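You operate a simulated robot arm through the tools that you are given. There is no shell and no other tool. Be economical: measure what you need, move in short steps, check, and stop when the job is done.

The job below is to be done with a simulated two-armed robot. You get a single attempt, and the scene is never put back.

TASK
Fit the brass cylinder that the KEY sign names and try the lock.
Fine: into the chrome housing on the lying door; push the yellow slide home, turn the red handle to locked and back to open.

It is judged by the outcome, as a careful person would: the job done as asked, and still so three seconds after it is handed in. It fails if anything else is knocked over, pushed out of place, dropped, spilled or broken.

THE ROBOT
Two 6-joint arms with fingered hands on one trunk that stands fixed in place. Base frame: the origin is at the foot of the trunk, x ahead of it, y to its left, z up; the work surface is at about z = 0.9. Units: m, rad, N and s.
The left shoulder is at [0.02, 0.157, 0.829], the right one opposite. With the tool pointing down near the work surface each hand reaches from about 0.1 to 0.82 m from the base axis, measured 20 degrees to its own side. Payload 4.1 kg a hand.
The tool frame of a hand sits at the grasp point between the pads (the TCP): z along the fingers, y along the line on which they close. The tips reach 0.033 m beyond it. The gripper opens to 0.112 m. The gripper's body begins 0.039 m behind the TCP. The gripper is a hand of 4 fingers: y runs from the thumb to the fingers, the wrist lies at [-0.016, -0.118, -0.2] in the tool frame.
Orientation is that of the tool frame in the base frame, as a unit quaternion [x, y, z, w]. With the fingers straight down and the wrist toward the robot, the tool's x, y and z point along [0, 1, 0], [1, 0, 0] and [0, 0, -1] of the base frame.

THE INTERFACE
- The arms move only by the tool apply_moves. It takes "left_rows", "right_rows" or both (then of equal length, played together; a hand with none holds still); each is a list of rows, each an object (a shift or turn left out is 0) with "delta_pos": the shift along the tool's x, y, z in m, a list of three; "rotation": the turn, a rotation vector about the tool's x, y, z in rad, a list of three. In form: [{"delta_pos": [dx, dy, dz], "rotation": [rx, ry, rz]}, ...]. A call has 1 to 20 rows; each row is the pose to reach, as a shift and turn from the pose commanded when the call began, along the tool's axes at that moment. Rows are played at 5 a second. More than 0.05 m and 0.15 rad between two rows, and nothing of the call is played. Where a pose cannot be reached the arm comes as near as it can. A force on the tool above 60 N (or 10 N above the force at the start of the call, whichever is more), or a blocked arm, ends the call early, and 0.2 s more pass. In this call time passes only in rows, and 0.2 s behind the last. The reply holds the time, the measured pose of the TCP, the force on the tool along the base axes, the opening and the grip force, in the units named above and with some noise, with the torque about the TCP (base axes, N m) and any sound that the robot's microphone picked up.
- Cameras (640 x 400 px; columns grow to the right, rows downward): "scene" is now at [0.053, -0.0359, 1.4687]; the picture's right is [-0.40, -0.92, 0.00], its down [-0.45, 0.20, -0.87] and it looks along [0.80, -0.35, -0.50] (base axes); focal length 290 px, centre (320, 200). "left" rides on the left gripper at [-0.066, -0.089, -0.13] in its tool frame; the picture's right is [-0.79, -0.29, 0.54], its down [0.55, -0.71, 0.44] and it looks along [0.26, 0.64, 0.72] (tool axes); focal length 247 px, centre (320, 200). "right" rides on the right gripper at [0.066, -0.089, -0.13] in its tool frame; the picture's right is [-0.79, 0.29, -0.54], its down [-0.55, -0.71, 0.44] and it looks along [-0.26, 0.64, 0.72] (tool axes); focal length 247 px, centre (320, 200). There is no depth. A picture from a camera that has moved, and an enlarged one, comes with that camera's place and axes in the base frame and with its lens.
- grab_frame(camera): a new picture of that camera. No time passes.
- curl_fingers(index, middle, ring, thumb_bend, thumb_turn, hand): sets how far each is bent, from 0 (flat) to 100 (curled in); at 30 the hand is open as for a grip, at 70 the pads meet at the TCP. One left out holds its place. A second passes; each finger stops where it meets its share of the squeeze, and holds until it gets a number again. It is the only way to open and close the hand. It gives what a move gives, with no picture; readings hold the bend of each and the force on the fingers (four entries, about 0 where the hand has none), thumb and palm. thumb_turn goes from beside the hand (0) to across from the fingers (100), as for a grip.
- pan_tilt(pan, tilt): turns the head with the scene camera to pan (to the left, within 1.501 rad either way) and tilt (down, from -0.506 to 1.204), counted from straight ahead of the robot. It gives what a move gives.
- inspect(camera, box): a new picture of the part [left, top, right, bottom] of that camera's present view, enlarged. No time passes.
- sign_off(): hands the job in; it is judged then, once.

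Work in short steps. Places have to be worked out from the pictures, the camera data and where the tool is seen: move nearer, look again, correct. Check each grasp and each placing, and mend what went wrong. You have 120 turns and 94 pictures in all, those below and enlarged ones among them. Open the grippers and draw the arms clear of the work before you hand the job in, unless the task says otherwise; then end with one line.

The tools are called by a JSON object that holds its "fn" and its "kwargs". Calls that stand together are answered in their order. apply_moves: Moves the arms, as the interface text tells. Its arguments: {"type":"object","properties":{"left_rows":{"type":"array"},"right_rows":{"type":"array"}},"required":[]} The other tools are called the same way: curl_fingers (index, middle, ring, thumb_bend, thumb_turn, hand) moves the fingers one by one; pan_tilt (pan, tilt) turns the head that bears the scene camera; grab_frame (camera) takes a picture; inspect (camera, box) takes an enlarged picture of a part of a camera's view; sign_off () hands the job in.

At the start:

```text
clock: 0.0
left_tool_pos: [0.3838, 0.0814, 1.261]
left_ee_rot: [0.779, 0.627, 0.0, 0.001]
left_contact_force: [-0.4, 0.3, 0.9]
left_moment: [0.01, -0.05, 0.01]
left_opening: 0.1115
left_grip_force: 0.1
left_shape: jaw
left_bend: [30.0, 30.0, 30.0, 30.0, 98.0]
left_finger forces: [0.0, 0.1, 0.0, 0.0, 0.0, 0.0]
right_tool_pos: [0.3953, -0.242, 1.2567]
right_ee_rot: [0.778, 0.628, 0.0, 0.0]
right_contact_force: [-0.2, -0.8, -0.7]
right_moment: [-0.02, 0.02, -0.03]
right_opening: 0.1118
right_grip_force: 0.1
right_shape: jaw
right_bend: [30.0, 30.0, 30.0, 30.0, 98.0]
right_finger forces: [0.1, 0.1, 0.1, 0.0, 0.1, 0.0]
head pan, tilt: [-0.41, 0.518]
```

scene: 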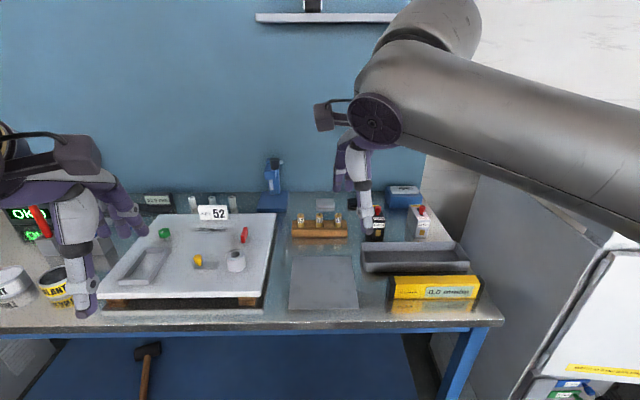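
right: 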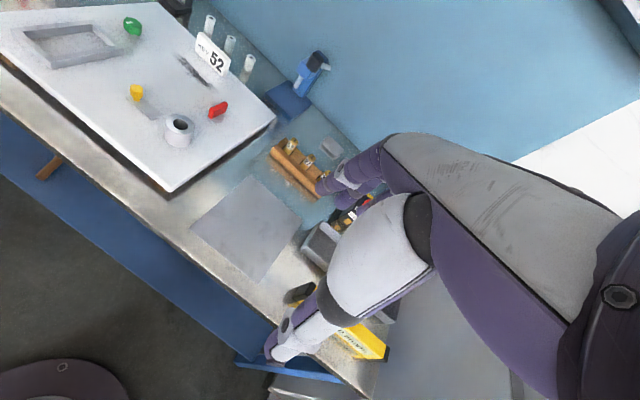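
left: 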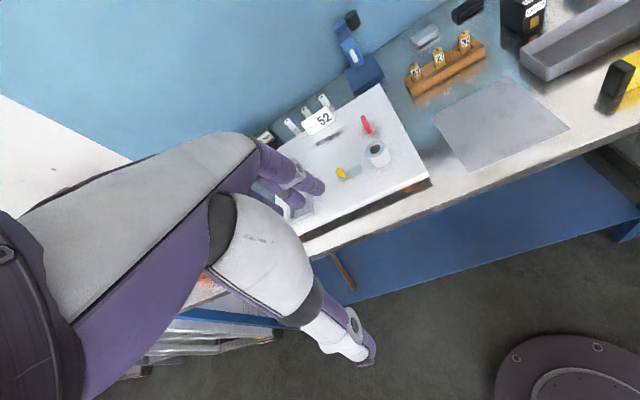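

The sign on the door seems to read "KEY 52"; three brass cylinders stand in a wooden rack. I enlarge the views to read them.

{"fn": "inspect", "kwargs": {"camera": "scene", "box": [280, 190, 360, 240]}}

{"fn": "inspect", "kwargs": {"camera": "scene", "box": [120, 190, 280, 290]}}

{"fn": "inspect", "kwargs": {"camera": "left", "box": [390, 20, 500, 100]}}

```text
8.00 times, centred on (320, 215) of scene
camera zoom: at [0.053, -0.0359, 1.4687], right [-0.4, -0.92, 0.0], down [-0.45, 0.2, -0.87], along [0.8, -0.35, -0.5], focal length 2323 px, centre (320, 80)
```

zoom: 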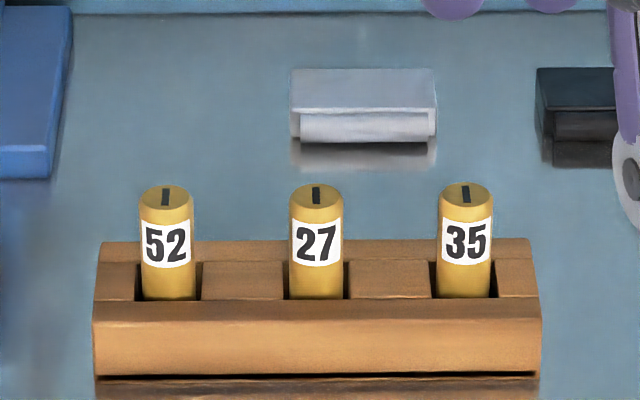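

```text
4.00 times, centred on (200, 240) of scene
camera zoom: at [0.053, -0.0359, 1.4687], right [-0.4, -0.92, 0.0], down [-0.45, 0.2, -0.87], along [0.8, -0.35, -0.5], focal length 1161 px, centre (800, 40)
```

zoom: 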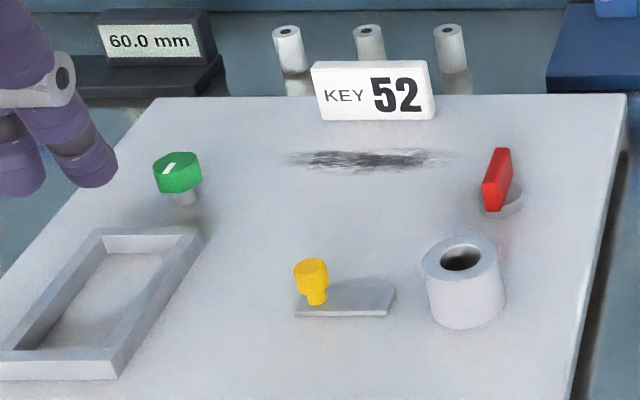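

```text
5.00 times, centred on (445, 60) of left
camera zoom: at [0.2822, 0.0376, 1.3921], right [-0.45, -0.71, -0.54], down [-0.58, 0.69, -0.44], along [0.68, 0.12, -0.72], focal length 1235 px, centre (-305, 900)
```

zoom: 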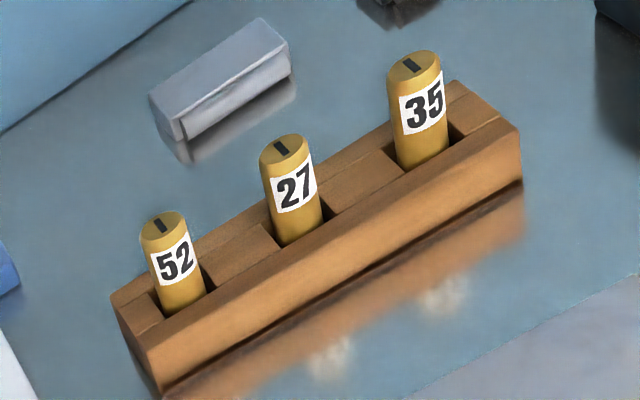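

52 is the cylinder at the left end of the rack. By triangulation its top is near (0.80, -0.293, 0.967), and the housing is near (0.667, -0.067). I bring the right hand nearer, staying high and lining its closing axis up with the rack.

{"fn": "apply_moves", "kwargs": {"right_rows": [{"delta_pos": [0.004, 0.036, 0.013], "rotation": [0, 0, 0.02]}, {"delta_pos": [0.008, 0.071, 0.026], "rotation": [0, 0, 0.04]}, {"delta_pos": [0.012, 0.106, 0.04], "rotation": [0, 0, 0.06]}, {"delta_pos": [0.016, 0.142, 0.053], "rotation": [0, 0, 0.08]}, {"delta_pos": [0.02, 0.177, 0.066], "rotation": [0, 0, 0.1]}, {"delta_pos": [0.024, 0.213, 0.08], "rotation": [0, 0, 0.12]}, {"delta_pos": [0.028, 0.248, 0.093], "rotation": [0, 0, 0.14]}, {"delta_pos": [0.033, 0.284, 0.107], "rotation": [0, 0, 0.16]}]}}

```text
clock: 1.8
left_tool_pos: [0.382, 0.0814, 1.2614]
left_ee_rot: [0.778, 0.628, 0.0, 0.001]
left_contact_force: [-0.1, 0.4, 0.9]
left_moment: [-0.04, -0.05, 0.02]
left_opening: 0.1114
left_grip_force: 0.1
left_shape: jaw
left_bend: [30.0, 30.0, 30.0, 30.0, 98.0]
left_finger forces: [0.0, 0.0, 0.0, 0.0, 0.1, 0.0]
right_tool_pos: [0.6788, -0.2717, 1.15]
right_ee_rot: [0.826, 0.563, -0.001, 0.0]
right_contact_force: [-0.1, -1.7, 1.0]
right_moment: [0.01, -0.05, 0.0]
right_opening: 0.1118
right_grip_force: 0.1
right_shape: jaw
right_bend: [30.0, 30.0, 30.0, 30.0, 98.0]
right_finger forces: [0.0, 0.0, 0.0, 0.0, 0.0, 0.0]
head pan, tilt: [-0.41, 0.518]
```

I check the view from the right wrist camera and the scene.

{"fn": "grab_frame", "kwargs": {"camera": "right"}}

{"fn": "grab_frame", "kwargs": {"camera": "scene"}}

```text
87 pictures are left
camera right: at [0.6204, -0.1784, 1.281], right [-0.02, -0.84, 0.54], down [-0.86, -0.26, -0.44], along [0.51, -0.47, -0.72], focal length 247 px, centre (320, 200)
```

right: 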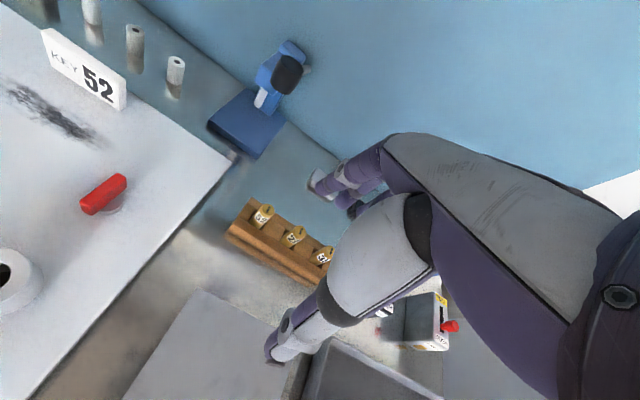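

```text
86 pictures are left
```

scene: 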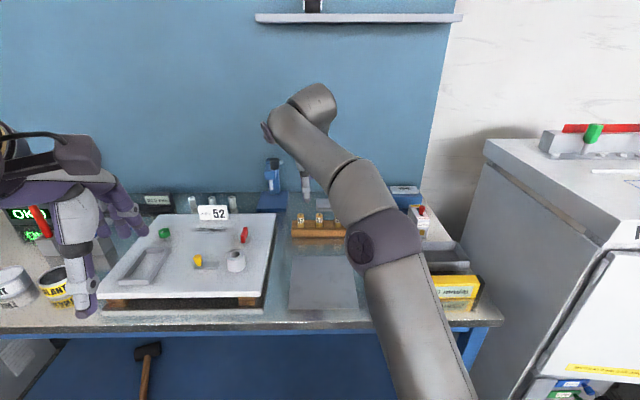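

The hand is tracking well. I enlarge the rack in the wrist view to refine the position of cylinder 52, and the housing in the scene view.

{"fn": "inspect", "kwargs": {"camera": "right", "box": [216, 180, 312, 240]}}

{"fn": "inspect", "kwargs": {"camera": "scene", "box": [184, 220, 264, 270]}}

```text
6.67 times, centred on (264, 210) of right
camera zoom: at [0.6204, -0.1784, 1.281], right [-0.02, -0.84, 0.54], down [-0.86, -0.26, -0.44], along [0.51, -0.47, -0.72], focal length 1646 px, centre (693, 133)
```

zoom: 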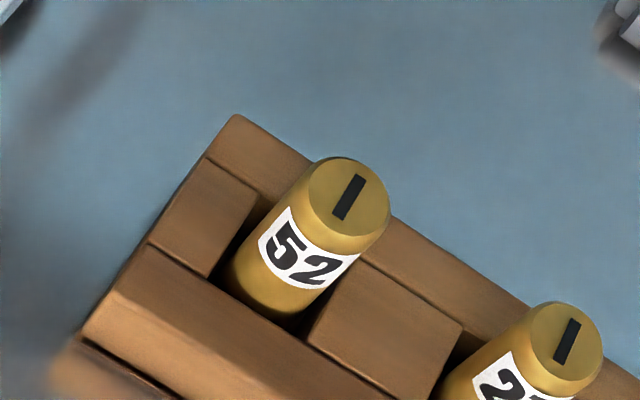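

```text
8.00 times, centred on (224, 245) of scene
camera zoom: at [0.0521, -0.0361, 1.4687], right [-0.4, -0.92, 0.0], down [-0.45, 0.2, -0.87], along [0.8, -0.35, -0.5], focal length 2323 px, centre (1088, -160)
```

zoom: 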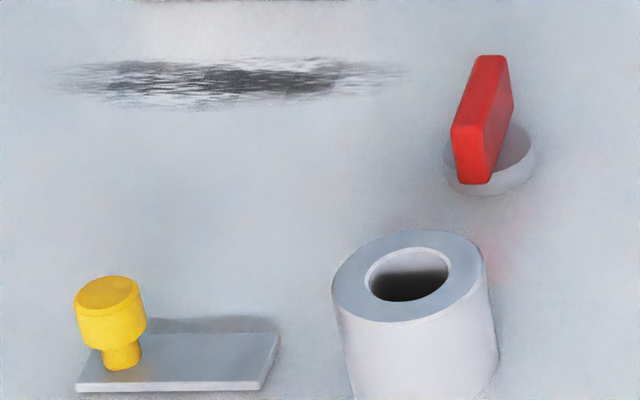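

The second triangulation agrees: 52's top is at about (0.800, -0.292, 0.967). I move above it, with the TCP at z≈1.06.

{"fn": "apply_moves", "kwargs": {"right_rows": [{"delta_pos": [0.006, 0.03, 0.0225]}, {"delta_pos": [0.012, 0.06, 0.045]}, {"delta_pos": [0.018, 0.09, 0.0675]}, {"delta_pos": [0.024, 0.12, 0.09]}]}}

{"fn": "grab_frame", "kwargs": {"camera": "right"}}

{"fn": "grab_frame", "kwargs": {"camera": "left"}}

```text
clock: 2.8
left_tool_pos: [0.3831, 0.0821, 1.263]
left_ee_rot: [0.779, 0.628, 0.001, 0.001]
left_contact_force: [0.9, 0.6, -0.5]
left_moment: [0.02, -0.02, 0.02]
left_opening: 0.1116
left_grip_force: 0.0
left_shape: jaw
left_bend: [30.0, 30.0, 30.0, 30.0, 98.0]
left_finger forces: [0.0, 0.0, 0.0, 0.0, 0.1, 0.1]
right_tool_pos: [0.7458, -0.2691, 1.0393]
right_ee_rot: [0.826, 0.564, 0.0, 0.0]
right_contact_force: [0.4, -0.3, 1.7]
right_moment: [-0.01, -0.03, 0.02]
right_opening: 0.1117
right_grip_force: 0.0
right_shape: jaw
right_bend: [30.0, 30.0, 30.0, 30.0, 98.0]
right_finger forces: [0.1, 0.0, 0.0, 0.1, 0.1, 0.0]
right hand out of reach, approached as far as the arm can: row 1, 2, 3, 4
head pan, tilt: [-0.41, 0.518]
```

```text
83 pictures are left
camera right: at [0.6866, -0.1759, 1.1693], right [-0.02, -0.84, 0.54], down [-0.86, -0.26, -0.44], along [0.51, -0.47, -0.72], focal length 247 px, centre (320, 200)
```

right: 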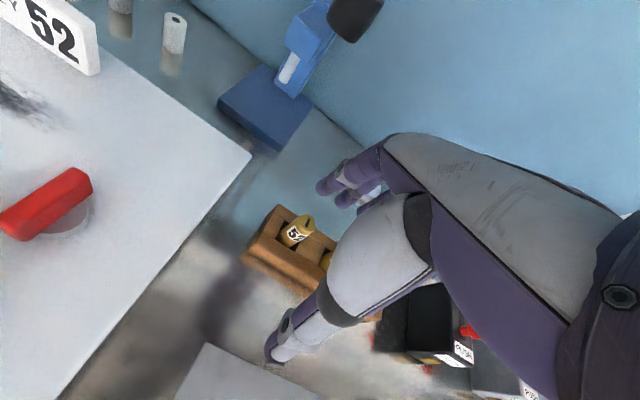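

```text
82 pictures are left
camera left: at [0.2821, 0.0375, 1.3921], right [-0.45, -0.71, -0.54], down [-0.58, 0.69, -0.44], along [0.68, 0.12, -0.72], focal length 247 px, centre (320, 200)
```

left: 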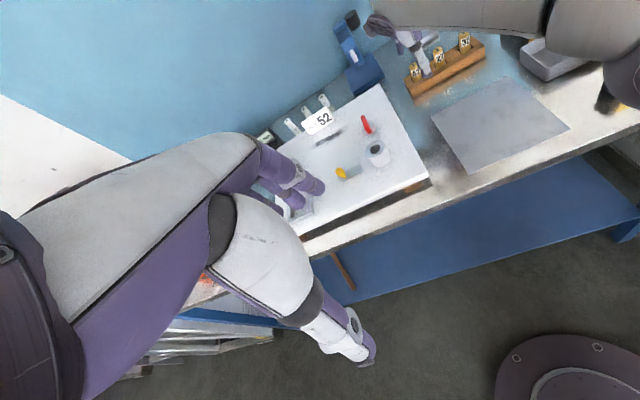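

The straight-down tool falls about 6 cm short here, and a small outward tilt buys that reach. I tilt the fingers 0.25 rad outward in place, and the reply will show which pose counts as commanded.

{"fn": "apply_moves", "kwargs": {"right_rows": [{"rotation": [-0.125, 0, 0]}, {"rotation": [-0.25, 0, 0]}]}}

```text
clock: 3.4
left_tool_pos: [0.3843, 0.0809, 1.2634]
left_ee_rot: [0.778, 0.629, 0.0, 0.002]
left_contact_force: [0.1, 0.6, 0.7]
left_moment: [-0.03, -0.02, -0.03]
left_opening: 0.1118
left_grip_force: 0.0
left_shape: jaw
left_bend: [30.0, 30.0, 30.0, 30.0, 98.0]
left_finger forces: [0.0, 0.0, 0.0, 0.1, 0.1, 0.0]
right_tool_pos: [0.7465, -0.2677, 1.0383]
right_ee_rot: [0.819, 0.56, 0.071, 0.103]
right_contact_force: [-0.8, 0.2, 0.1]
right_moment: [-0.03, 0.0, -0.01]
right_opening: 0.1116
right_grip_force: 0.0
right_shape: jaw
right_bend: [30.0, 30.0, 30.0, 30.0, 98.0]
right_finger forces: [0.0, 0.1, 0.1, 0.0, 0.0, 0.0]
head pan, tilt: [-0.41, 0.518]
```

The commanded pose gets clamped to the reachable one, so I can work from the readings. I move outward to about (0.795, -0.290, 1.01), with the tips still above the cylinder, and look.

{"fn": "apply_moves", "kwargs": {"right_rows": [{"delta_pos": [-0.001, 0.018, 0.01]}, {"delta_pos": [-0.002, 0.034, 0.023]}, {"delta_pos": [-0.0026, 0.045, 0.041]}]}}

{"fn": "inspect", "kwargs": {"camera": "scene", "box": [260, 180, 360, 242]}}

{"fn": "inspect", "kwargs": {"camera": "right", "box": [200, 130, 400, 290]}}

{"fn": "inspect", "kwargs": {"camera": "left", "box": [370, 0, 500, 100]}}

```text
clock: 4.2
left_tool_pos: [0.3839, 0.0821, 1.2616]
left_ee_rot: [0.778, 0.628, 0.001, 0.0]
left_contact_force: [-0.5, -0.2, 0.2]
left_moment: [0.02, -0.01, 0.0]
left_opening: 0.112
left_grip_force: 0.1
left_shape: jaw
left_bend: [30.0, 30.0, 30.0, 30.0, 98.0]
left_finger forces: [0.0, 0.1, 0.0, 0.0, 0.0, 0.1]
right_tool_pos: [0.7967, -0.292, 1.0106]
right_ee_rot: [0.819, 0.56, 0.07, 0.102]
right_contact_force: [1.0, -0.2, -0.1]
right_moment: [-0.03, -0.03, -0.01]
right_opening: 0.1115
right_grip_force: 0.1
right_shape: jaw
right_bend: [30.0, 30.0, 30.0, 30.0, 98.0]
right_finger forces: [0.0, 0.1, 0.1, 0.1, 0.0, 0.0]
head pan, tilt: [-0.41, 0.518]
```

```text
6.40 times, centred on (310, 211) of scene
camera zoom: at [0.0527, -0.0359, 1.4687], right [-0.4, -0.92, 0.0], down [-0.45, 0.2, -0.87], along [0.8, -0.35, -0.5], focal length 1858 px, centre (384, 130)
```

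zoom: 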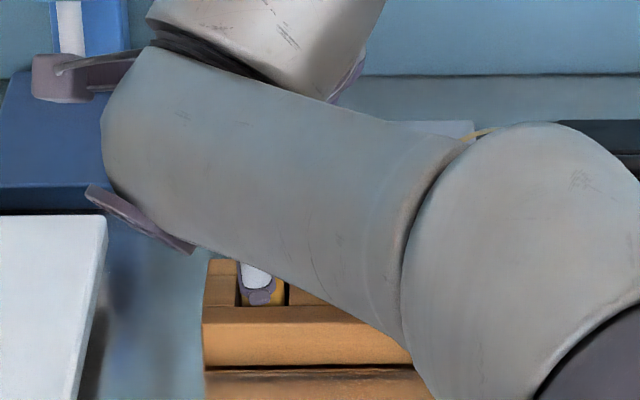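

```text
2.50 times, centred on (300, 210) of right
camera zoom: at [0.7093, -0.187, 1.1146], right [-0.15, -0.79, 0.59], down [-0.74, -0.3, -0.6], along [0.65, -0.53, -0.54], focal length 617 px, centre (370, 175)
```

zoom: 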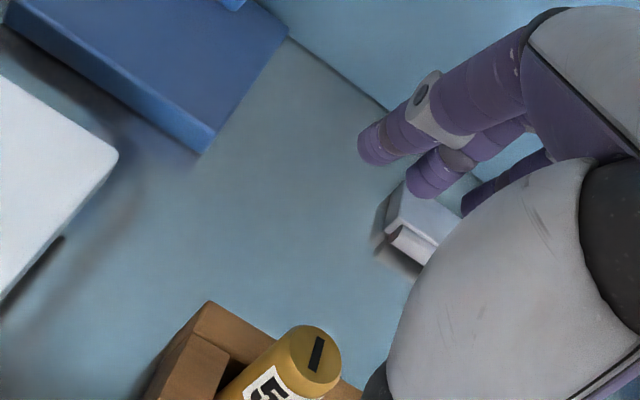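

```text
4.00 times, centred on (435, 50) of left
camera zoom: at [0.2819, 0.0376, 1.3921], right [-0.45, -0.71, -0.54], down [-0.58, 0.69, -0.44], along [0.68, 0.12, -0.72], focal length 988 px, centre (-140, 800)
```

zoom: 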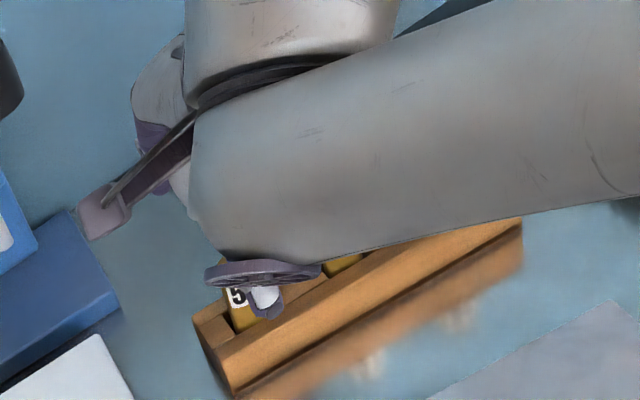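

The hand sits well over 52, and the rack top works out at z≈0.929. I descend to TCP z≈0.970, so the tips end just above the rack, while reducing the tilt to about 0.10.

{"fn": "apply_moves", "kwargs": {"right_rows": [{"delta_pos": [0, -0.001, 0.01], "rotation": [0.05, 0, 0]}, {"delta_pos": [0.001, -0.004, 0.025], "rotation": [0.1, 0, 0]}, {"delta_pos": [0.001, -0.0071, 0.04], "rotation": [0.15, 0, 0]}]}}

{"fn": "inspect", "kwargs": {"camera": "right", "box": [200, 180, 400, 340]}}

{"fn": "inspect", "kwargs": {"camera": "scene", "box": [270, 190, 350, 240]}}

```text
clock: 5.0
left_tool_pos: [0.3848, 0.0808, 1.2625]
left_ee_rot: [0.778, 0.628, 0.001, 0.001]
left_contact_force: [1.3, 0.7, 0.2]
left_moment: [0.0, 0.03, 0.0]
left_opening: 0.1116
left_grip_force: 0.0
left_shape: jaw
left_bend: [30.0, 30.0, 30.0, 30.0, 98.0]
left_finger forces: [0.0, 0.0, 0.1, 0.1, 0.1, 0.0]
right_tool_pos: [0.7962, -0.2893, 0.9692]
right_ee_rot: [0.824, 0.564, 0.028, 0.041]
right_contact_force: [-0.5, 0.5, 0.1]
right_moment: [-0.01, -0.03, 0.02]
right_opening: 0.1116
right_grip_force: 0.0
right_shape: jaw
right_bend: [30.0, 30.0, 30.0, 30.0, 98.0]
right_finger forces: [0.0, 0.0, 0.0, 0.1, 0.0, 0.0]
head pan, tilt: [-0.41, 0.518]
```

```text
2.50 times, centred on (300, 260) of right
camera zoom: at [0.7251, -0.1923, 1.0904], right [-0.07, -0.82, 0.56], down [-0.82, -0.27, -0.5], along [0.57, -0.5, -0.65], focal length 617 px, centre (370, 50)
```

zoom: 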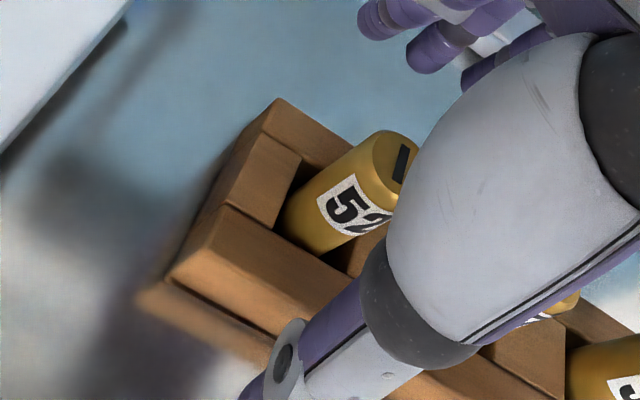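

```text
8.00 times, centred on (310, 215) of scene
camera zoom: at [0.0528, -0.036, 1.4687], right [-0.4, -0.92, 0.0], down [-0.45, 0.2, -0.87], along [0.8, -0.35, -0.5], focal length 2323 px, centre (400, 80)
```

zoom: 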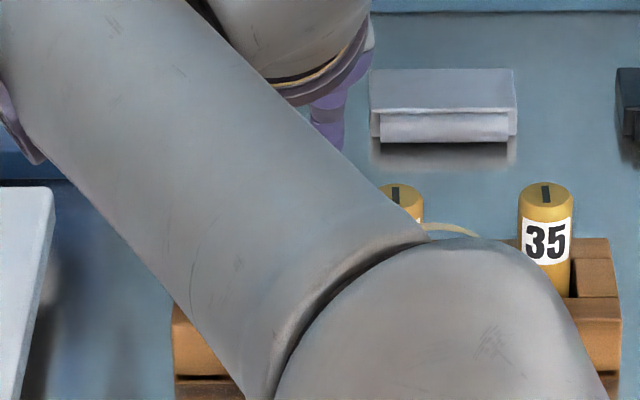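

The offset between TCP and cylinder is only a few millimetres. I nudge 2.5 mm sideways and 4 mm outward.

{"fn": "apply_moves", "kwargs": {"right_rows": [{"delta_pos": [-0.0025, 0.004, 0.0]}]}}

{"fn": "curl_fingers", "kwargs": {"hand": "right", "middle": 58, "thumb_bend": 58}}

{"fn": "inspect", "kwargs": {"camera": "right", "box": [200, 180, 400, 340]}}

```text
clock: 5.4
left_tool_pos: [0.3831, 0.0824, 1.2617]
left_ee_rot: [0.778, 0.628, 0.001, 0.001]
left_contact_force: [0.2, 0.5, -0.4]
left_moment: [-0.02, -0.02, -0.01]
left_opening: 0.1115
left_grip_force: 0.0
left_shape: jaw
left_bend: [30.0, 30.0, 30.0, 30.0, 98.0]
left_finger forces: [0.0, 0.0, 0.0, 0.0, 0.0, 0.0]
right_tool_pos: [0.7962, -0.2898, 0.9697]
right_ee_rot: [0.825, 0.563, 0.028, 0.041]
right_contact_force: [0.7, -0.4, 0.2]
right_moment: [0.02, 0.02, 0.0]
right_opening: 0.1117
right_grip_force: 0.0
right_shape: jaw
right_bend: [30.0, 30.0, 30.0, 30.0, 98.0]
right_finger forces: [0.1, 0.0, 0.0, 0.0, 0.0, 0.1]
right hand out of reach, approached as far as the arm can: row 1
head pan, tilt: [-0.41, 0.518]
```

```text
clock: 6.4
left_tool_pos: [0.3844, 0.0817, 1.2624]
left_ee_rot: [0.778, 0.628, 0.001, 0.001]
left_contact_force: [0.3, 1.1, 0.6]
left_moment: [0.0, 0.03, 0.01]
left_opening: 0.1117
left_grip_force: 0.0
left_shape: jaw
left_bend: [30.0, 30.0, 30.0, 30.0, 98.0]
left_finger forces: [0.1, 0.2, 0.1, 0.1, 0.0, 0.0]
right_tool_pos: [0.7961, -0.2891, 0.9693]
right_ee_rot: [0.825, 0.563, 0.029, 0.043]
right_contact_force: [-0.7, 1.2, 2.5]
right_moment: [-0.01, 0.09, -0.05]
right_opening: 0.0778
right_grip_force: 0.7
right_shape: fingers
right_bend: [30.0, 57.0, 30.0, 56.0, 98.0]
right_finger forces: [0.1, 0.0, 0.0, 0.0, 2.5, 0.0]
head pan, tilt: [-0.41, 0.518]
```

```text
2.50 times, centred on (300, 260) of right
camera zoom: at [0.7252, -0.1922, 1.0904], right [-0.07, -0.82, 0.56], down [-0.82, -0.27, -0.5], along [0.57, -0.5, -0.65], focal length 617 px, centre (370, 50)
```

zoom: 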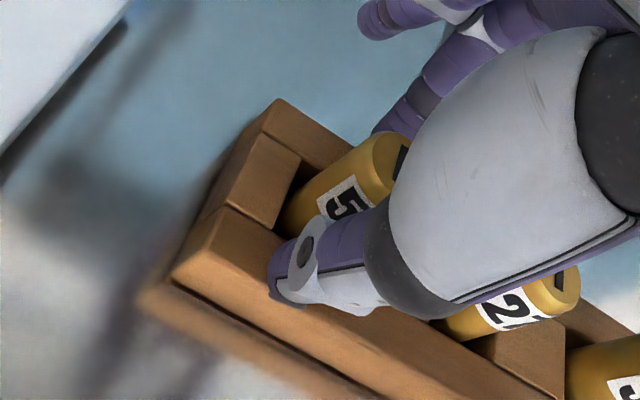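

The 2.5 N on the thumb with an upward force suggests it has touched the rack's front rail. I back the thumb off, raise 6 mm with a little more tilt for reach, and shift toward the cylinder.

{"fn": "curl_fingers", "kwargs": {"hand": "right", "middle": 45, "thumb_bend": 45}}

{"fn": "apply_moves", "kwargs": {"right_rows": [{"delta_pos": [0, 0.001, -0.0055], "rotation": [-0.06, 0, 0]}, {"delta_pos": [-0.003, 0.0056, -0.0055], "rotation": [-0.06, 0, 0]}]}}

{"fn": "curl_fingers", "kwargs": {"hand": "right", "middle": 58, "thumb_bend": 58}}

{"fn": "inspect", "kwargs": {"camera": "right", "box": [200, 180, 400, 340]}}

```text
clock: 7.4
left_tool_pos: [0.3843, 0.0814, 1.2632]
left_ee_rot: [0.778, 0.628, 0.001, 0.001]
left_contact_force: [0.4, 0.0, 0.3]
left_moment: [-0.03, -0.02, -0.02]
left_opening: 0.1115
left_grip_force: 0.1
left_shape: jaw
left_bend: [30.0, 30.0, 30.0, 30.0, 98.0]
left_finger forces: [0.0, 0.0, 0.0, 0.0, 0.0, 0.1]
right_tool_pos: [0.7958, -0.2891, 0.9694]
right_ee_rot: [0.825, 0.563, 0.028, 0.041]
right_contact_force: [0.4, 0.3, -0.6]
right_moment: [0.0, -0.04, -0.02]
right_opening: 0.092
right_grip_force: 0.1
right_shape: fingers
right_bend: [30.0, 45.0, 30.0, 45.0, 98.0]
right_finger forces: [0.0, 0.0, 0.0, 0.0, 0.1, 0.0]
head pan, tilt: [-0.41, 0.518]
```

```text
clock: 8.0
left_tool_pos: [0.3839, 0.0814, 1.262]
left_ee_rot: [0.778, 0.629, 0.001, 0.001]
left_contact_force: [-0.4, 0.2, -0.5]
left_moment: [-0.03, -0.03, 0.02]
left_opening: 0.1115
left_grip_force: 0.1
left_shape: jaw
left_bend: [30.0, 30.0, 30.0, 30.0, 98.0]
left_finger forces: [0.0, 0.0, 0.0, 0.1, 0.0, 0.1]
right_tool_pos: [0.7996, -0.2954, 0.976]
right_ee_rot: [0.823, 0.562, 0.045, 0.066]
right_contact_force: [0.4, -0.7, -0.9]
right_moment: [0.03, -0.04, -0.01]
right_opening: 0.0922
right_grip_force: 0.1
right_shape: fingers
right_bend: [30.0, 45.0, 30.0, 45.0, 98.0]
right_finger forces: [0.0, 0.0, 0.0, 0.0, 0.1, 0.0]
head pan, tilt: [-0.41, 0.518]
```

```text
clock: 9.0
left_tool_pos: [0.383, 0.082, 1.2619]
left_ee_rot: [0.778, 0.629, 0.001, 0.001]
left_contact_force: [1.0, 0.3, 0.7]
left_moment: [-0.02, 0.0, -0.01]
left_opening: 0.1116
left_grip_force: 0.1
left_shape: jaw
left_bend: [30.0, 30.0, 30.0, 30.0, 98.0]
left_finger forces: [0.0, 0.0, 0.1, 0.0, 0.0, 0.0]
right_tool_pos: [0.7996, -0.2958, 0.9764]
right_ee_rot: [0.824, 0.562, 0.045, 0.066]
right_contact_force: [-0.5, 0.1, 0.6]
right_moment: [0.0, 0.02, -0.04]
right_opening: 0.0764
right_grip_force: 0.1
right_shape: fingers
right_bend: [30.0, 57.0, 30.0, 56.0, 98.0]
right_finger forces: [0.0, 0.0, 0.0, 0.0, 0.4, 0.0]
head pan, tilt: [-0.41, 0.518]
```

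```text
2.50 times, centred on (300, 260) of right
camera zoom: at [0.7223, -0.1944, 1.0898], right [-0.11, -0.81, 0.58], down [-0.79, -0.28, -0.54], along [0.6, -0.51, -0.61], focal length 617 px, centre (370, 50)
```

zoom: 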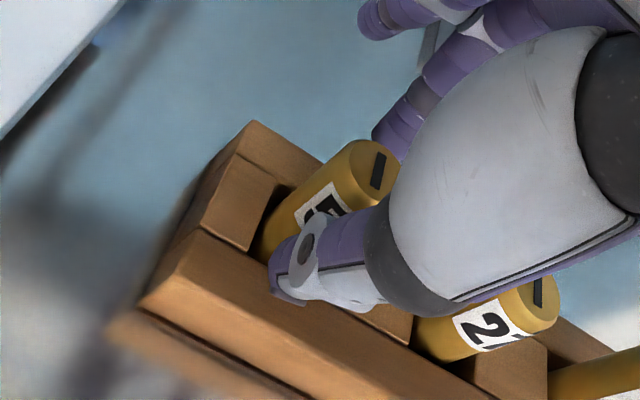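

No rail contact now, and 52 sits between middle finger and thumb. I close gradually.

{"fn": "curl_fingers", "kwargs": {"hand": "right", "middle": 66, "thumb_bend": 64}}

{"fn": "inspect", "kwargs": {"camera": "right", "box": [200, 180, 400, 340]}}

```text
clock: 10.0
left_tool_pos: [0.3841, 0.0818, 1.2618]
left_ee_rot: [0.778, 0.628, 0.0, 0.001]
left_contact_force: [0.3, 0.2, -0.2]
left_moment: [-0.04, -0.01, -0.03]
left_opening: 0.1118
left_grip_force: 0.0
left_shape: jaw
left_bend: [30.0, 30.0, 30.0, 30.0, 98.0]
left_finger forces: [0.0, 0.0, 0.0, 0.1, 0.1, 0.0]
right_tool_pos: [0.7993, -0.2946, 0.9758]
right_ee_rot: [0.824, 0.561, 0.045, 0.066]
right_contact_force: [-3.2, 1.3, 1.0]
right_moment: [0.07, 0.1, 0.02]
right_opening: 0.071
right_grip_force: 2.2
right_shape: fingers
right_bend: [30.0, 66.0, 30.0, 61.0, 97.0]
right_finger forces: [0.1, 0.0, 0.1, 0.0, 4.5, 0.0]
head pan, tilt: [-0.41, 0.518]
```

```text
2.50 times, centred on (300, 260) of right
camera zoom: at [0.7222, -0.1943, 1.09], right [-0.11, -0.81, 0.58], down [-0.79, -0.28, -0.54], along [0.6, -0.51, -0.61], focal length 617 px, centre (370, 50)
```

zoom: 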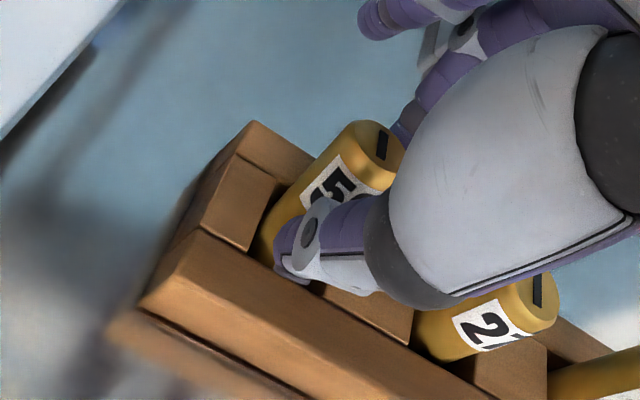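

The thumb has reached the cylinder and tipped it slightly outward in its slot, with the middle finger still short. I close the middle finger more.

{"fn": "curl_fingers", "kwargs": {"hand": "right", "middle": 85}}

{"fn": "inspect", "kwargs": {"camera": "right", "box": [200, 180, 400, 340]}}

```text
clock: 11.0
left_tool_pos: [0.3834, 0.0821, 1.2623]
left_ee_rot: [0.778, 0.628, 0.001, 0.001]
left_contact_force: [-0.3, -0.4, -0.4]
left_moment: [0.01, 0.01, 0.01]
left_opening: 0.1117
left_grip_force: 0.1
left_shape: jaw
left_bend: [30.0, 30.0, 30.0, 30.0, 98.0]
left_finger forces: [0.0, 0.1, 0.1, 0.1, 0.0, 0.0]
right_tool_pos: [0.8003, -0.2941, 0.9757]
right_ee_rot: [0.823, 0.562, 0.045, 0.066]
right_contact_force: [-3.9, 1.6, 0.7]
right_moment: [0.07, 0.11, 0.02]
right_opening: 0.0712
right_grip_force: 2.1
right_shape: fingers
right_bend: [30.0, 85.0, 30.0, 61.0, 97.0]
right_finger forces: [0.1, 0.0, 0.0, 0.1, 4.0, 0.0]
head pan, tilt: [-0.41, 0.518]
```

```text
2.50 times, centred on (300, 260) of right
camera zoom: at [0.7222, -0.1944, 1.09], right [-0.11, -0.81, 0.58], down [-0.79, -0.28, -0.54], along [0.6, -0.51, -0.61], focal length 617 px, centre (370, 50)
```

zoom: 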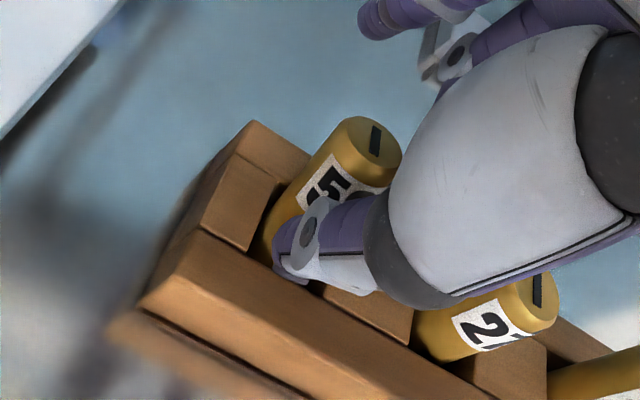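

The middle finger reached 85 with no contact, so it must be passing above or beside the cylinder. I look from other views to see which.

{"fn": "inspect", "kwargs": {"camera": "right", "box": [300, 130, 460, 250]}}

{"fn": "inspect", "kwargs": {"camera": "left", "box": [390, 30, 470, 90]}}

```text
3.33 times, centred on (380, 190) of right
camera zoom: at [0.7222, -0.1944, 1.09], right [-0.11, -0.81, 0.58], down [-0.79, -0.28, -0.54], along [0.6, -0.51, -0.61], focal length 823 px, centre (120, 233)
```

zoom: 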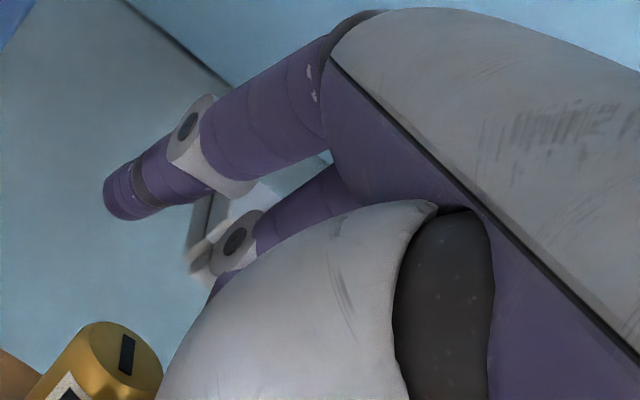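

```text
6.67 times, centred on (430, 60) of left
camera zoom: at [0.282, 0.0377, 1.3921], right [-0.45, -0.71, -0.54], down [-0.58, 0.69, -0.44], along [0.68, 0.12, -0.72], focal length 1646 px, centre (-413, 1133)
```

zoom: 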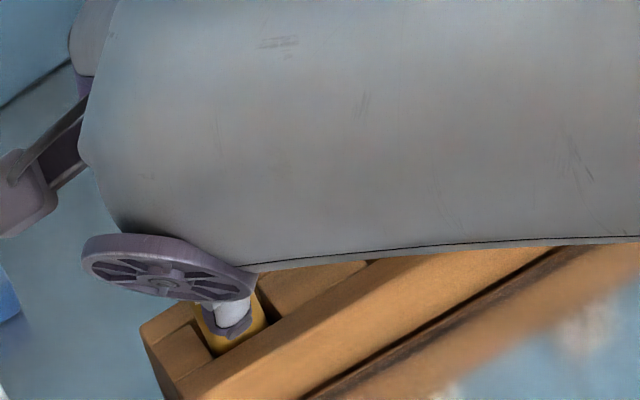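

The index lies about 14 mm to one side and the middle about 9 mm to the other, so thumb and TCP fall between them. Both fingers should oppose the thumb, so I reset the middle and close index and middle together.

{"fn": "curl_fingers", "kwargs": {"hand": "right", "middle": 50, "index": 50, "thumb_bend": 57}}

{"fn": "curl_fingers", "kwargs": {"hand": "right", "middle": 62, "index": 62}}

{"fn": "grab_frame", "kwargs": {"camera": "right"}}

```text
clock: 12.0
left_tool_pos: [0.384, 0.0825, 1.2622]
left_ee_rot: [0.778, 0.628, 0.001, 0.002]
left_contact_force: [-0.7, 0.0, -0.3]
left_moment: [-0.02, 0.01, 0.02]
left_opening: 0.1116
left_grip_force: 0.1
left_shape: jaw
left_bend: [30.0, 30.0, 30.0, 30.0, 98.0]
left_finger forces: [0.1, 0.1, 0.0, 0.1, 0.0, 0.0]
right_tool_pos: [0.7995, -0.2937, 0.9747]
right_ee_rot: [0.824, 0.561, 0.046, 0.066]
right_contact_force: [0.2, 0.8, 0.0]
right_moment: [-0.01, 0.03, 0.04]
right_opening: 0.0497
right_grip_force: 0.0
right_shape: fingers
right_bend: [50.0, 50.0, 30.0, 56.0, 97.0]
right_finger forces: [0.1, 0.0, 0.0, 0.1, 0.2, 0.0]
head pan, tilt: [-0.41, 0.518]
```

```text
clock: 13.0
left_tool_pos: [0.3832, 0.082, 1.2615]
left_ee_rot: [0.778, 0.628, 0.001, 0.001]
left_contact_force: [0.1, 0.9, 0.6]
left_moment: [0.02, 0.02, -0.01]
left_opening: 0.1119
left_grip_force: 0.0
left_shape: jaw
left_bend: [30.0, 30.0, 30.0, 30.0, 98.0]
left_finger forces: [0.1, 0.1, 0.1, 0.1, 0.0, 0.0]
right_tool_pos: [0.799, -0.2956, 0.976]
right_ee_rot: [0.824, 0.561, 0.045, 0.067]
right_contact_force: [-0.3, -0.3, 0.0]
right_moment: [0.01, 0.02, 0.01]
right_opening: 0.0331
right_grip_force: 0.2
right_shape: fingers
right_bend: [62.0, 62.0, 30.0, 56.0, 97.0]
right_finger forces: [0.0, 0.0, 0.0, 0.0, 0.2, 0.1]
head pan, tilt: [-0.41, 0.518]
```

```text
70 pictures are left
camera right: at [0.7223, -0.1944, 1.0898], right [-0.11, -0.81, 0.58], down [-0.79, -0.28, -0.54], along [0.6, -0.51, -0.61], focal length 247 px, centre (320, 200)
```

right: 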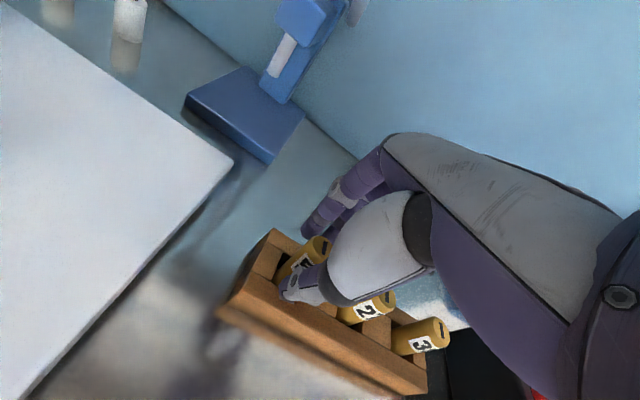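

The opening is down to 33 mm and the index tip reaches beside the cylinder, below its top. I continue closing all three.

{"fn": "curl_fingers", "kwargs": {"hand": "right", "middle": 70, "index": 70, "thumb_bend": 62}}

{"fn": "inspect", "kwargs": {"camera": "right", "box": [240, 190, 400, 310]}}

```text
clock: 14.0
left_tool_pos: [0.3837, 0.0808, 1.2619]
left_ee_rot: [0.778, 0.628, 0.0, 0.001]
left_contact_force: [0.3, 0.2, -0.2]
left_moment: [0.02, 0.01, 0.05]
left_opening: 0.1119
left_grip_force: 0.2
left_shape: jaw
left_bend: [30.0, 30.0, 30.0, 30.0, 98.0]
left_finger forces: [0.0, 0.1, 0.0, 0.0, 0.0, 0.1]
right_tool_pos: [0.799, -0.2948, 0.9765]
right_ee_rot: [0.823, 0.562, 0.045, 0.067]
right_contact_force: [-0.3, -1.0, -0.5]
right_moment: [-0.01, 0.04, 0.02]
right_opening: 0.0208
right_grip_force: 1.9
right_shape: fingers
right_bend: [68.0, 70.0, 30.0, 59.0, 97.0]
right_finger forces: [2.0, 0.1, 0.0, 0.0, 2.6, 0.1]
head pan, tilt: [-0.41, 0.518]
```

```text
3.33 times, centred on (320, 250) of right
camera zoom: at [0.7224, -0.1944, 1.0897], right [-0.11, -0.81, 0.58], down [-0.79, -0.28, -0.54], along [0.6, -0.51, -0.61], focal length 823 px, centre (320, 33)
```

zoom: 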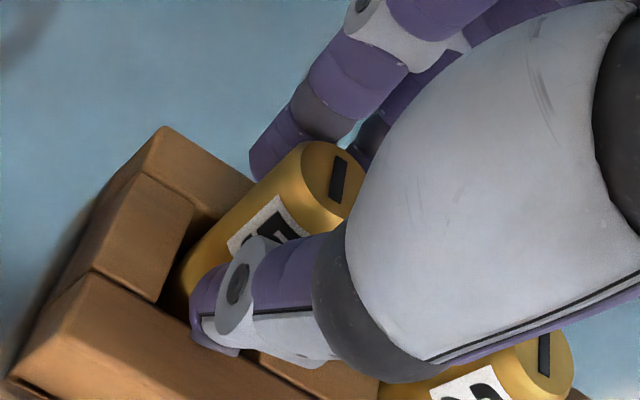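

Contact from the index at 2.0 N and the thumb at 2.6 N, with the opening at 20.8 mm, the cylinder's diameter. I squeeze firmer.

{"fn": "curl_fingers", "kwargs": {"hand": "right", "middle": 76, "index": 85, "thumb_bend": 75}}

{"fn": "inspect", "kwargs": {"camera": "right", "box": [240, 190, 400, 310]}}

```text
clock: 15.0
left_tool_pos: [0.3839, 0.0811, 1.2622]
left_ee_rot: [0.778, 0.628, 0.001, 0.0]
left_contact_force: [-0.1, 0.2, -0.5]
left_moment: [-0.01, -0.01, -0.01]
left_opening: 0.1117
left_grip_force: 0.1
left_shape: jaw
left_bend: [30.0, 30.0, 30.0, 30.0, 98.0]
left_finger forces: [0.0, 0.0, 0.0, 0.1, 0.1, 0.0]
right_tool_pos: [0.7994, -0.2942, 0.9747]
right_ee_rot: [0.824, 0.562, 0.045, 0.067]
right_contact_force: [-1.3, 0.6, -0.2]
right_moment: [0.1, 0.16, 0.05]
right_opening: 0.017
right_grip_force: 14.6
right_shape: fingers
right_bend: [73.0, 75.0, 30.0, 63.0, 95.0]
right_finger forces: [9.5, 3.5, 0.0, 0.0, 15.9, 0.0]
head pan, tilt: [-0.41, 0.518]
```

```text
3.33 times, centred on (320, 250) of right
camera zoom: at [0.7224, -0.1943, 1.0897], right [-0.11, -0.81, 0.58], down [-0.79, -0.28, -0.54], along [0.6, -0.51, -0.61], focal length 823 px, centre (320, 33)
```

zoom: 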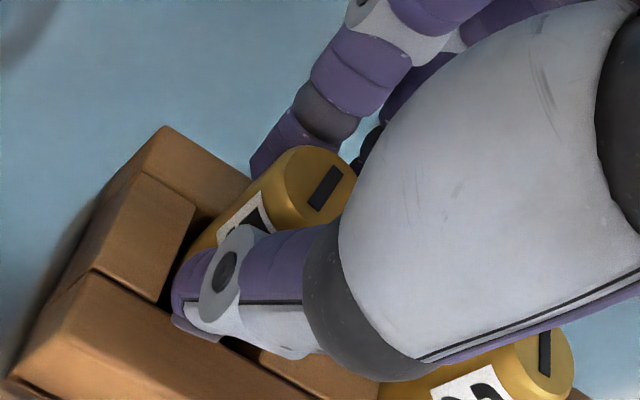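

Grip is firm at about 15 N. I lift straight up in steps, adding tilt toward the end to stay within reach.

{"fn": "apply_moves", "kwargs": {"right_rows": [{"delta_pos": [0, 0.0016, -0.01]}, {"delta_pos": [0, 0.0032, -0.02]}, {"delta_pos": [0, 0.0048, -0.03], "rotation": [-0.03, 0, 0]}, {"delta_pos": [0, 0.0064, -0.04], "rotation": [-0.09, 0, 0]}, {"delta_pos": [0, 0.008, -0.05], "rotation": [-0.15, 0, 0]}]}}

{"fn": "grab_frame", "kwargs": {"camera": "right"}}

{"fn": "inspect", "kwargs": {"camera": "left", "box": [380, 20, 500, 110]}}

```text
clock: 16.2
left_tool_pos: [0.384, 0.0817, 1.2621]
left_ee_rot: [0.778, 0.628, 0.0, 0.001]
left_contact_force: [1.6, -0.6, 1.1]
left_moment: [0.03, 0.0, 0.03]
left_opening: 0.1118
left_grip_force: 0.0
left_shape: jaw
left_bend: [30.0, 30.0, 30.0, 30.0, 98.0]
left_finger forces: [0.1, 0.0, 0.0, 0.0, 0.1, 0.1]
right_tool_pos: [0.7996, -0.2945, 1.0255]
right_ee_rot: [0.816, 0.557, 0.088, 0.128]
right_contact_force: [0.0, -0.7, -1.5]
right_moment: [0.02, 0.01, 0.01]
right_opening: 0.0165
right_grip_force: 14.2
right_shape: fingers
right_bend: [73.0, 75.0, 30.0, 63.0, 95.0]
right_finger forces: [10.2, 3.6, 0.0, 0.1, 14.5, 0.0]
head pan, tilt: [-0.41, 0.518]
```

```text
67 pictures are left
camera right: at [0.7085, -0.1884, 1.1225], right [-0.19, -0.78, 0.6], down [-0.71, -0.32, -0.63], along [0.68, -0.54, -0.49], focal length 247 px, centre (320, 200)
```

right: 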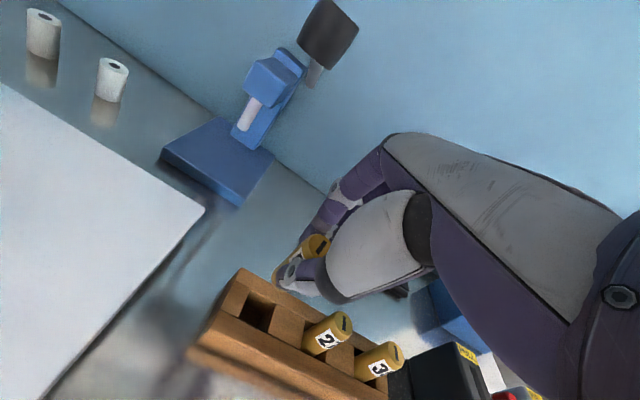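

```text
4.44 times, centred on (440, 65) of left
camera zoom: at [0.2824, 0.0376, 1.392], right [-0.45, -0.71, -0.54], down [-0.58, 0.69, -0.44], along [0.68, 0.12, -0.72], focal length 1098 px, centre (-213, 800)
```

zoom: 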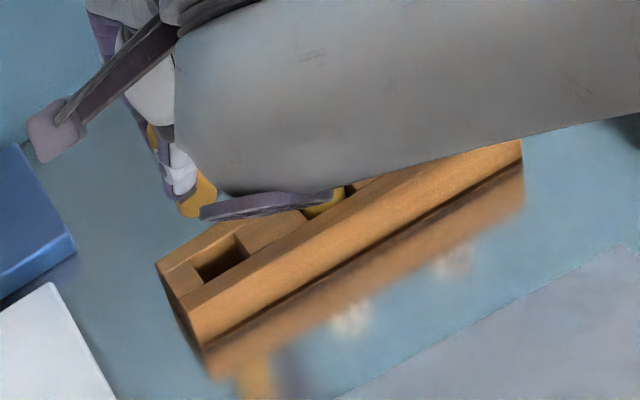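

52 is out of the rack, and 27 and 35 are still standing. I carry it up, then across to above the housing at about (0.667, -0.067, 1.12), undoing the added tilt.

{"fn": "apply_moves", "kwargs": {"right_rows": [{"delta_pos": [0, 0.009, -0.0285]}, {"delta_pos": [0, 0.018, -0.057]}, {"delta_pos": [0.0273, -0.0126, -0.073], "rotation": [0.025, 0, 0]}, {"delta_pos": [0.0546, -0.0432, -0.089], "rotation": [0.05, 0, 0]}, {"delta_pos": [0.0819, -0.0738, -0.105], "rotation": [0.075, 0, 0]}, {"delta_pos": [0.1092, -0.1044, -0.121], "rotation": [0.1, 0, 0]}, {"delta_pos": [0.1365, -0.135, -0.137], "rotation": [0.125, 0, 0]}, {"delta_pos": [0.164, -0.1655, -0.153], "rotation": [0.15, 0, 0]}]}}

{"fn": "grab_frame", "kwargs": {"camera": "right"}}

{"fn": "grab_frame", "kwargs": {"camera": "left"}}

{"fn": "grab_frame", "kwargs": {"camera": "scene"}}

```text
clock: 18.0
left_tool_pos: [0.384, 0.0801, 1.2627]
left_ee_rot: [0.779, 0.628, 0.001, 0.001]
left_contact_force: [-0.1, -0.9, -1.0]
left_moment: [0.04, 0.01, -0.02]
left_opening: 0.1117
left_grip_force: 0.0
left_shape: jaw
left_bend: [30.0, 30.0, 30.0, 30.0, 98.0]
left_finger forces: [0.0, 0.0, 0.0, 0.0, 0.0, 0.0]
right_tool_pos: [0.6681, -0.0682, 1.12]
right_ee_rot: [0.824, 0.561, 0.045, 0.065]
right_contact_force: [1.3, 0.7, -1.3]
right_moment: [0.02, 0.01, 0.05]
right_opening: 0.0161
right_grip_force: 14.3
right_shape: fingers
right_bend: [73.0, 75.0, 30.0, 63.0, 95.0]
right_finger forces: [10.4, 4.2, 0.0, 0.0, 14.1, 0.0]
head pan, tilt: [-0.41, 0.518]
```

```text
65 pictures are left
camera right: at [0.5913, 0.0331, 1.2356], right [-0.11, -0.81, 0.58], down [-0.79, -0.28, -0.54], along [0.6, -0.51, -0.61], focal length 247 px, centre (320, 200)
```

right: 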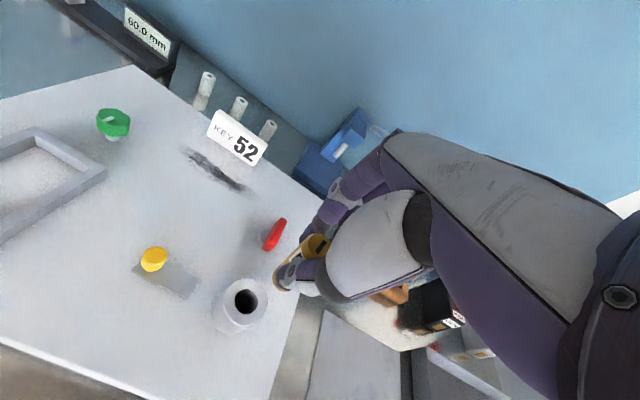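

```text
64 pictures are left
camera left: at [0.2824, 0.0371, 1.392], right [-0.45, -0.71, -0.54], down [-0.58, 0.69, -0.44], along [0.68, 0.12, -0.72], focal length 247 px, centre (320, 200)
```

left: 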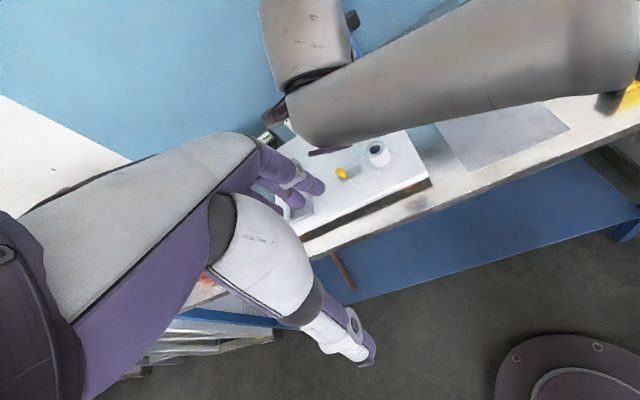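

```text
63 pictures are left
```

scene: 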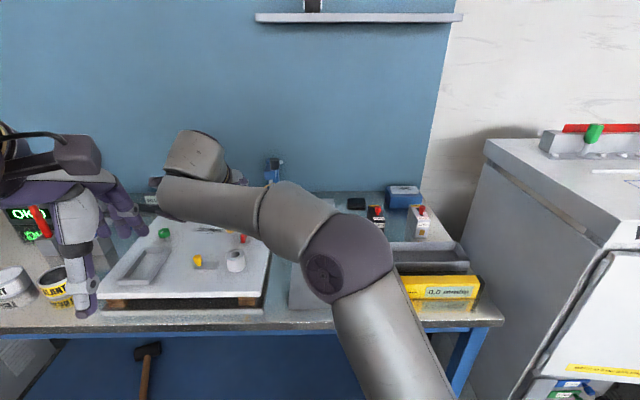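

The wrist camera now sees the housing well. I enlarge it to triangulate with the scene camera, and look at the yellow slide and the red handle.

{"fn": "inspect", "kwargs": {"camera": "right", "box": [200, 260, 296, 320]}}

{"fn": "inspect", "kwargs": {"camera": "left", "box": [320, 130, 416, 190]}}

{"fn": "inspect", "kwargs": {"camera": "right", "box": [110, 190, 350, 340]}}

```text
6.67 times, centred on (248, 290) of right
camera zoom: at [0.5913, 0.0331, 1.2356], right [-0.11, -0.81, 0.58], down [-0.79, -0.28, -0.54], along [0.6, -0.51, -0.61], focal length 1646 px, centre (800, -400)
```

zoom: 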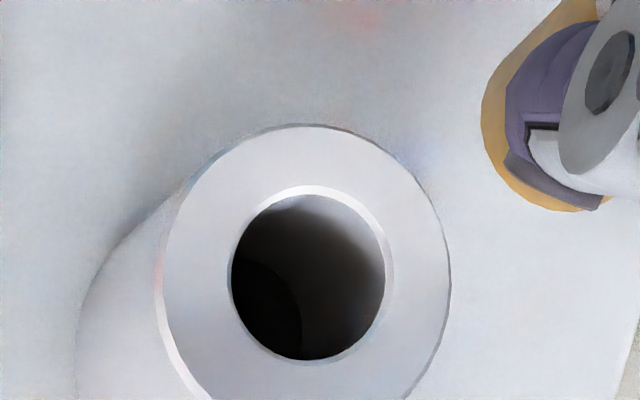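

```text
6.67 times, centred on (368, 160) of left
camera zoom: at [0.2824, 0.0371, 1.392], right [-0.45, -0.71, -0.54], down [-0.58, 0.69, -0.44], along [0.68, 0.12, -0.72], focal length 1646 px, centre (0, 467)
```

zoom: 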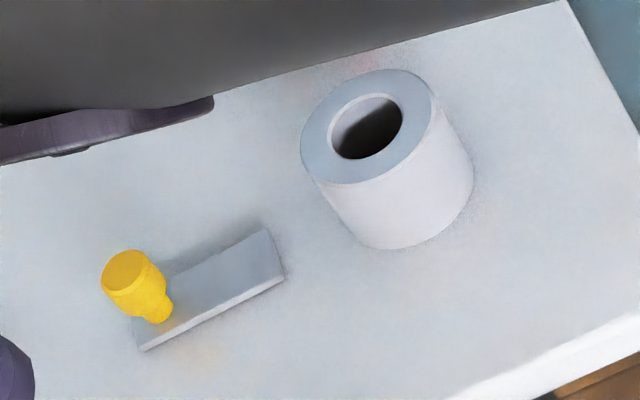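

```text
2.67 times, centred on (230, 265) of right
camera zoom: at [0.5913, 0.0331, 1.2356], right [-0.11, -0.81, 0.58], down [-0.79, -0.28, -0.54], along [0.6, -0.51, -0.61], focal length 659 px, centre (560, 27)
```

zoom: 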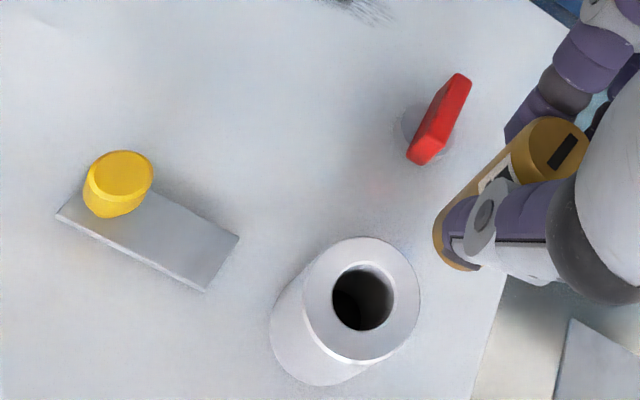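

The housing top is at (0.672, -0.067, 0.975), with a bore of about 24.5 mm. To see the cylinder's lean I bring the left hand's camera round for a side view, well clear of the right hand.

{"fn": "apply_moves", "kwargs": {"left_rows": [{"delta_pos": [0.0129, 0.0127, 0.026], "rotation": [-0.067, -0.03, 0.1174]}, {"delta_pos": [0.0257, 0.0254, 0.052], "rotation": [-0.134, -0.06, 0.235]}, {"delta_pos": [0.0386, 0.0381, 0.078], "rotation": [-0.201, -0.09, 0.352]}, {"delta_pos": [0.0514, 0.0507, 0.104], "rotation": [-0.269, -0.12, 0.47]}, {"delta_pos": [0.0643, 0.0634, 0.13], "rotation": [-0.336, -0.15, 0.587]}, {"delta_pos": [0.0771, 0.0761, 0.156], "rotation": [-0.403, -0.18, 0.705]}, {"delta_pos": [0.09, 0.0888, 0.182], "rotation": [-0.47, -0.21, 0.822]}]}}

{"fn": "grab_frame", "kwargs": {"camera": "left"}}

```text
clock: 19.6
left_tool_pos: [0.4906, 0.1505, 1.08]
left_ee_rot: [0.936, 0.249, 0.065, 0.24]
left_contact_force: [-0.9, -0.2, 0.4]
left_moment: [-0.01, -0.03, 0.02]
left_opening: 0.1118
left_grip_force: 0.1
left_shape: jaw
left_bend: [30.0, 30.0, 30.0, 30.0, 98.0]
left_finger forces: [0.0, 0.1, 0.0, 0.0, 0.0, 0.0]
right_tool_pos: [0.6684, -0.0674, 1.1216]
right_ee_rot: [0.823, 0.562, 0.045, 0.066]
right_contact_force: [-0.5, -0.4, -0.2]
right_moment: [-0.01, -0.06, 0.0]
right_opening: 0.0161
right_grip_force: 14.3
right_shape: fingers
right_bend: [73.0, 75.0, 30.0, 63.0, 95.0]
right_finger forces: [10.4, 4.2, 0.0, 0.1, 14.2, 0.1]
head pan, tilt: [-0.41, 0.518]
```

```text
59 pictures are left
camera left: at [0.3626, 0.2411, 1.1512], right [-0.68, -0.4, -0.61], down [0.28, 0.63, -0.72], along [0.68, -0.66, -0.32], focal length 247 px, centre (320, 200)
```

left: 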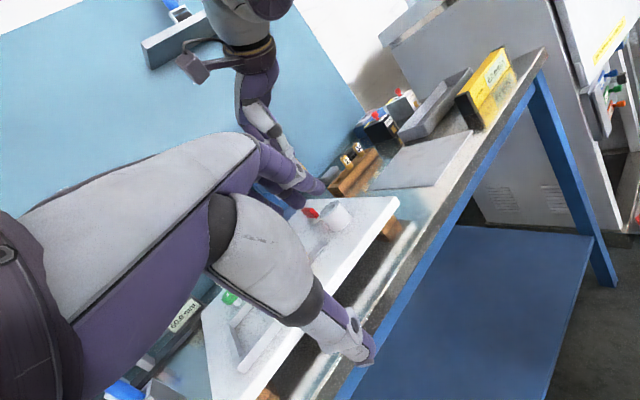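

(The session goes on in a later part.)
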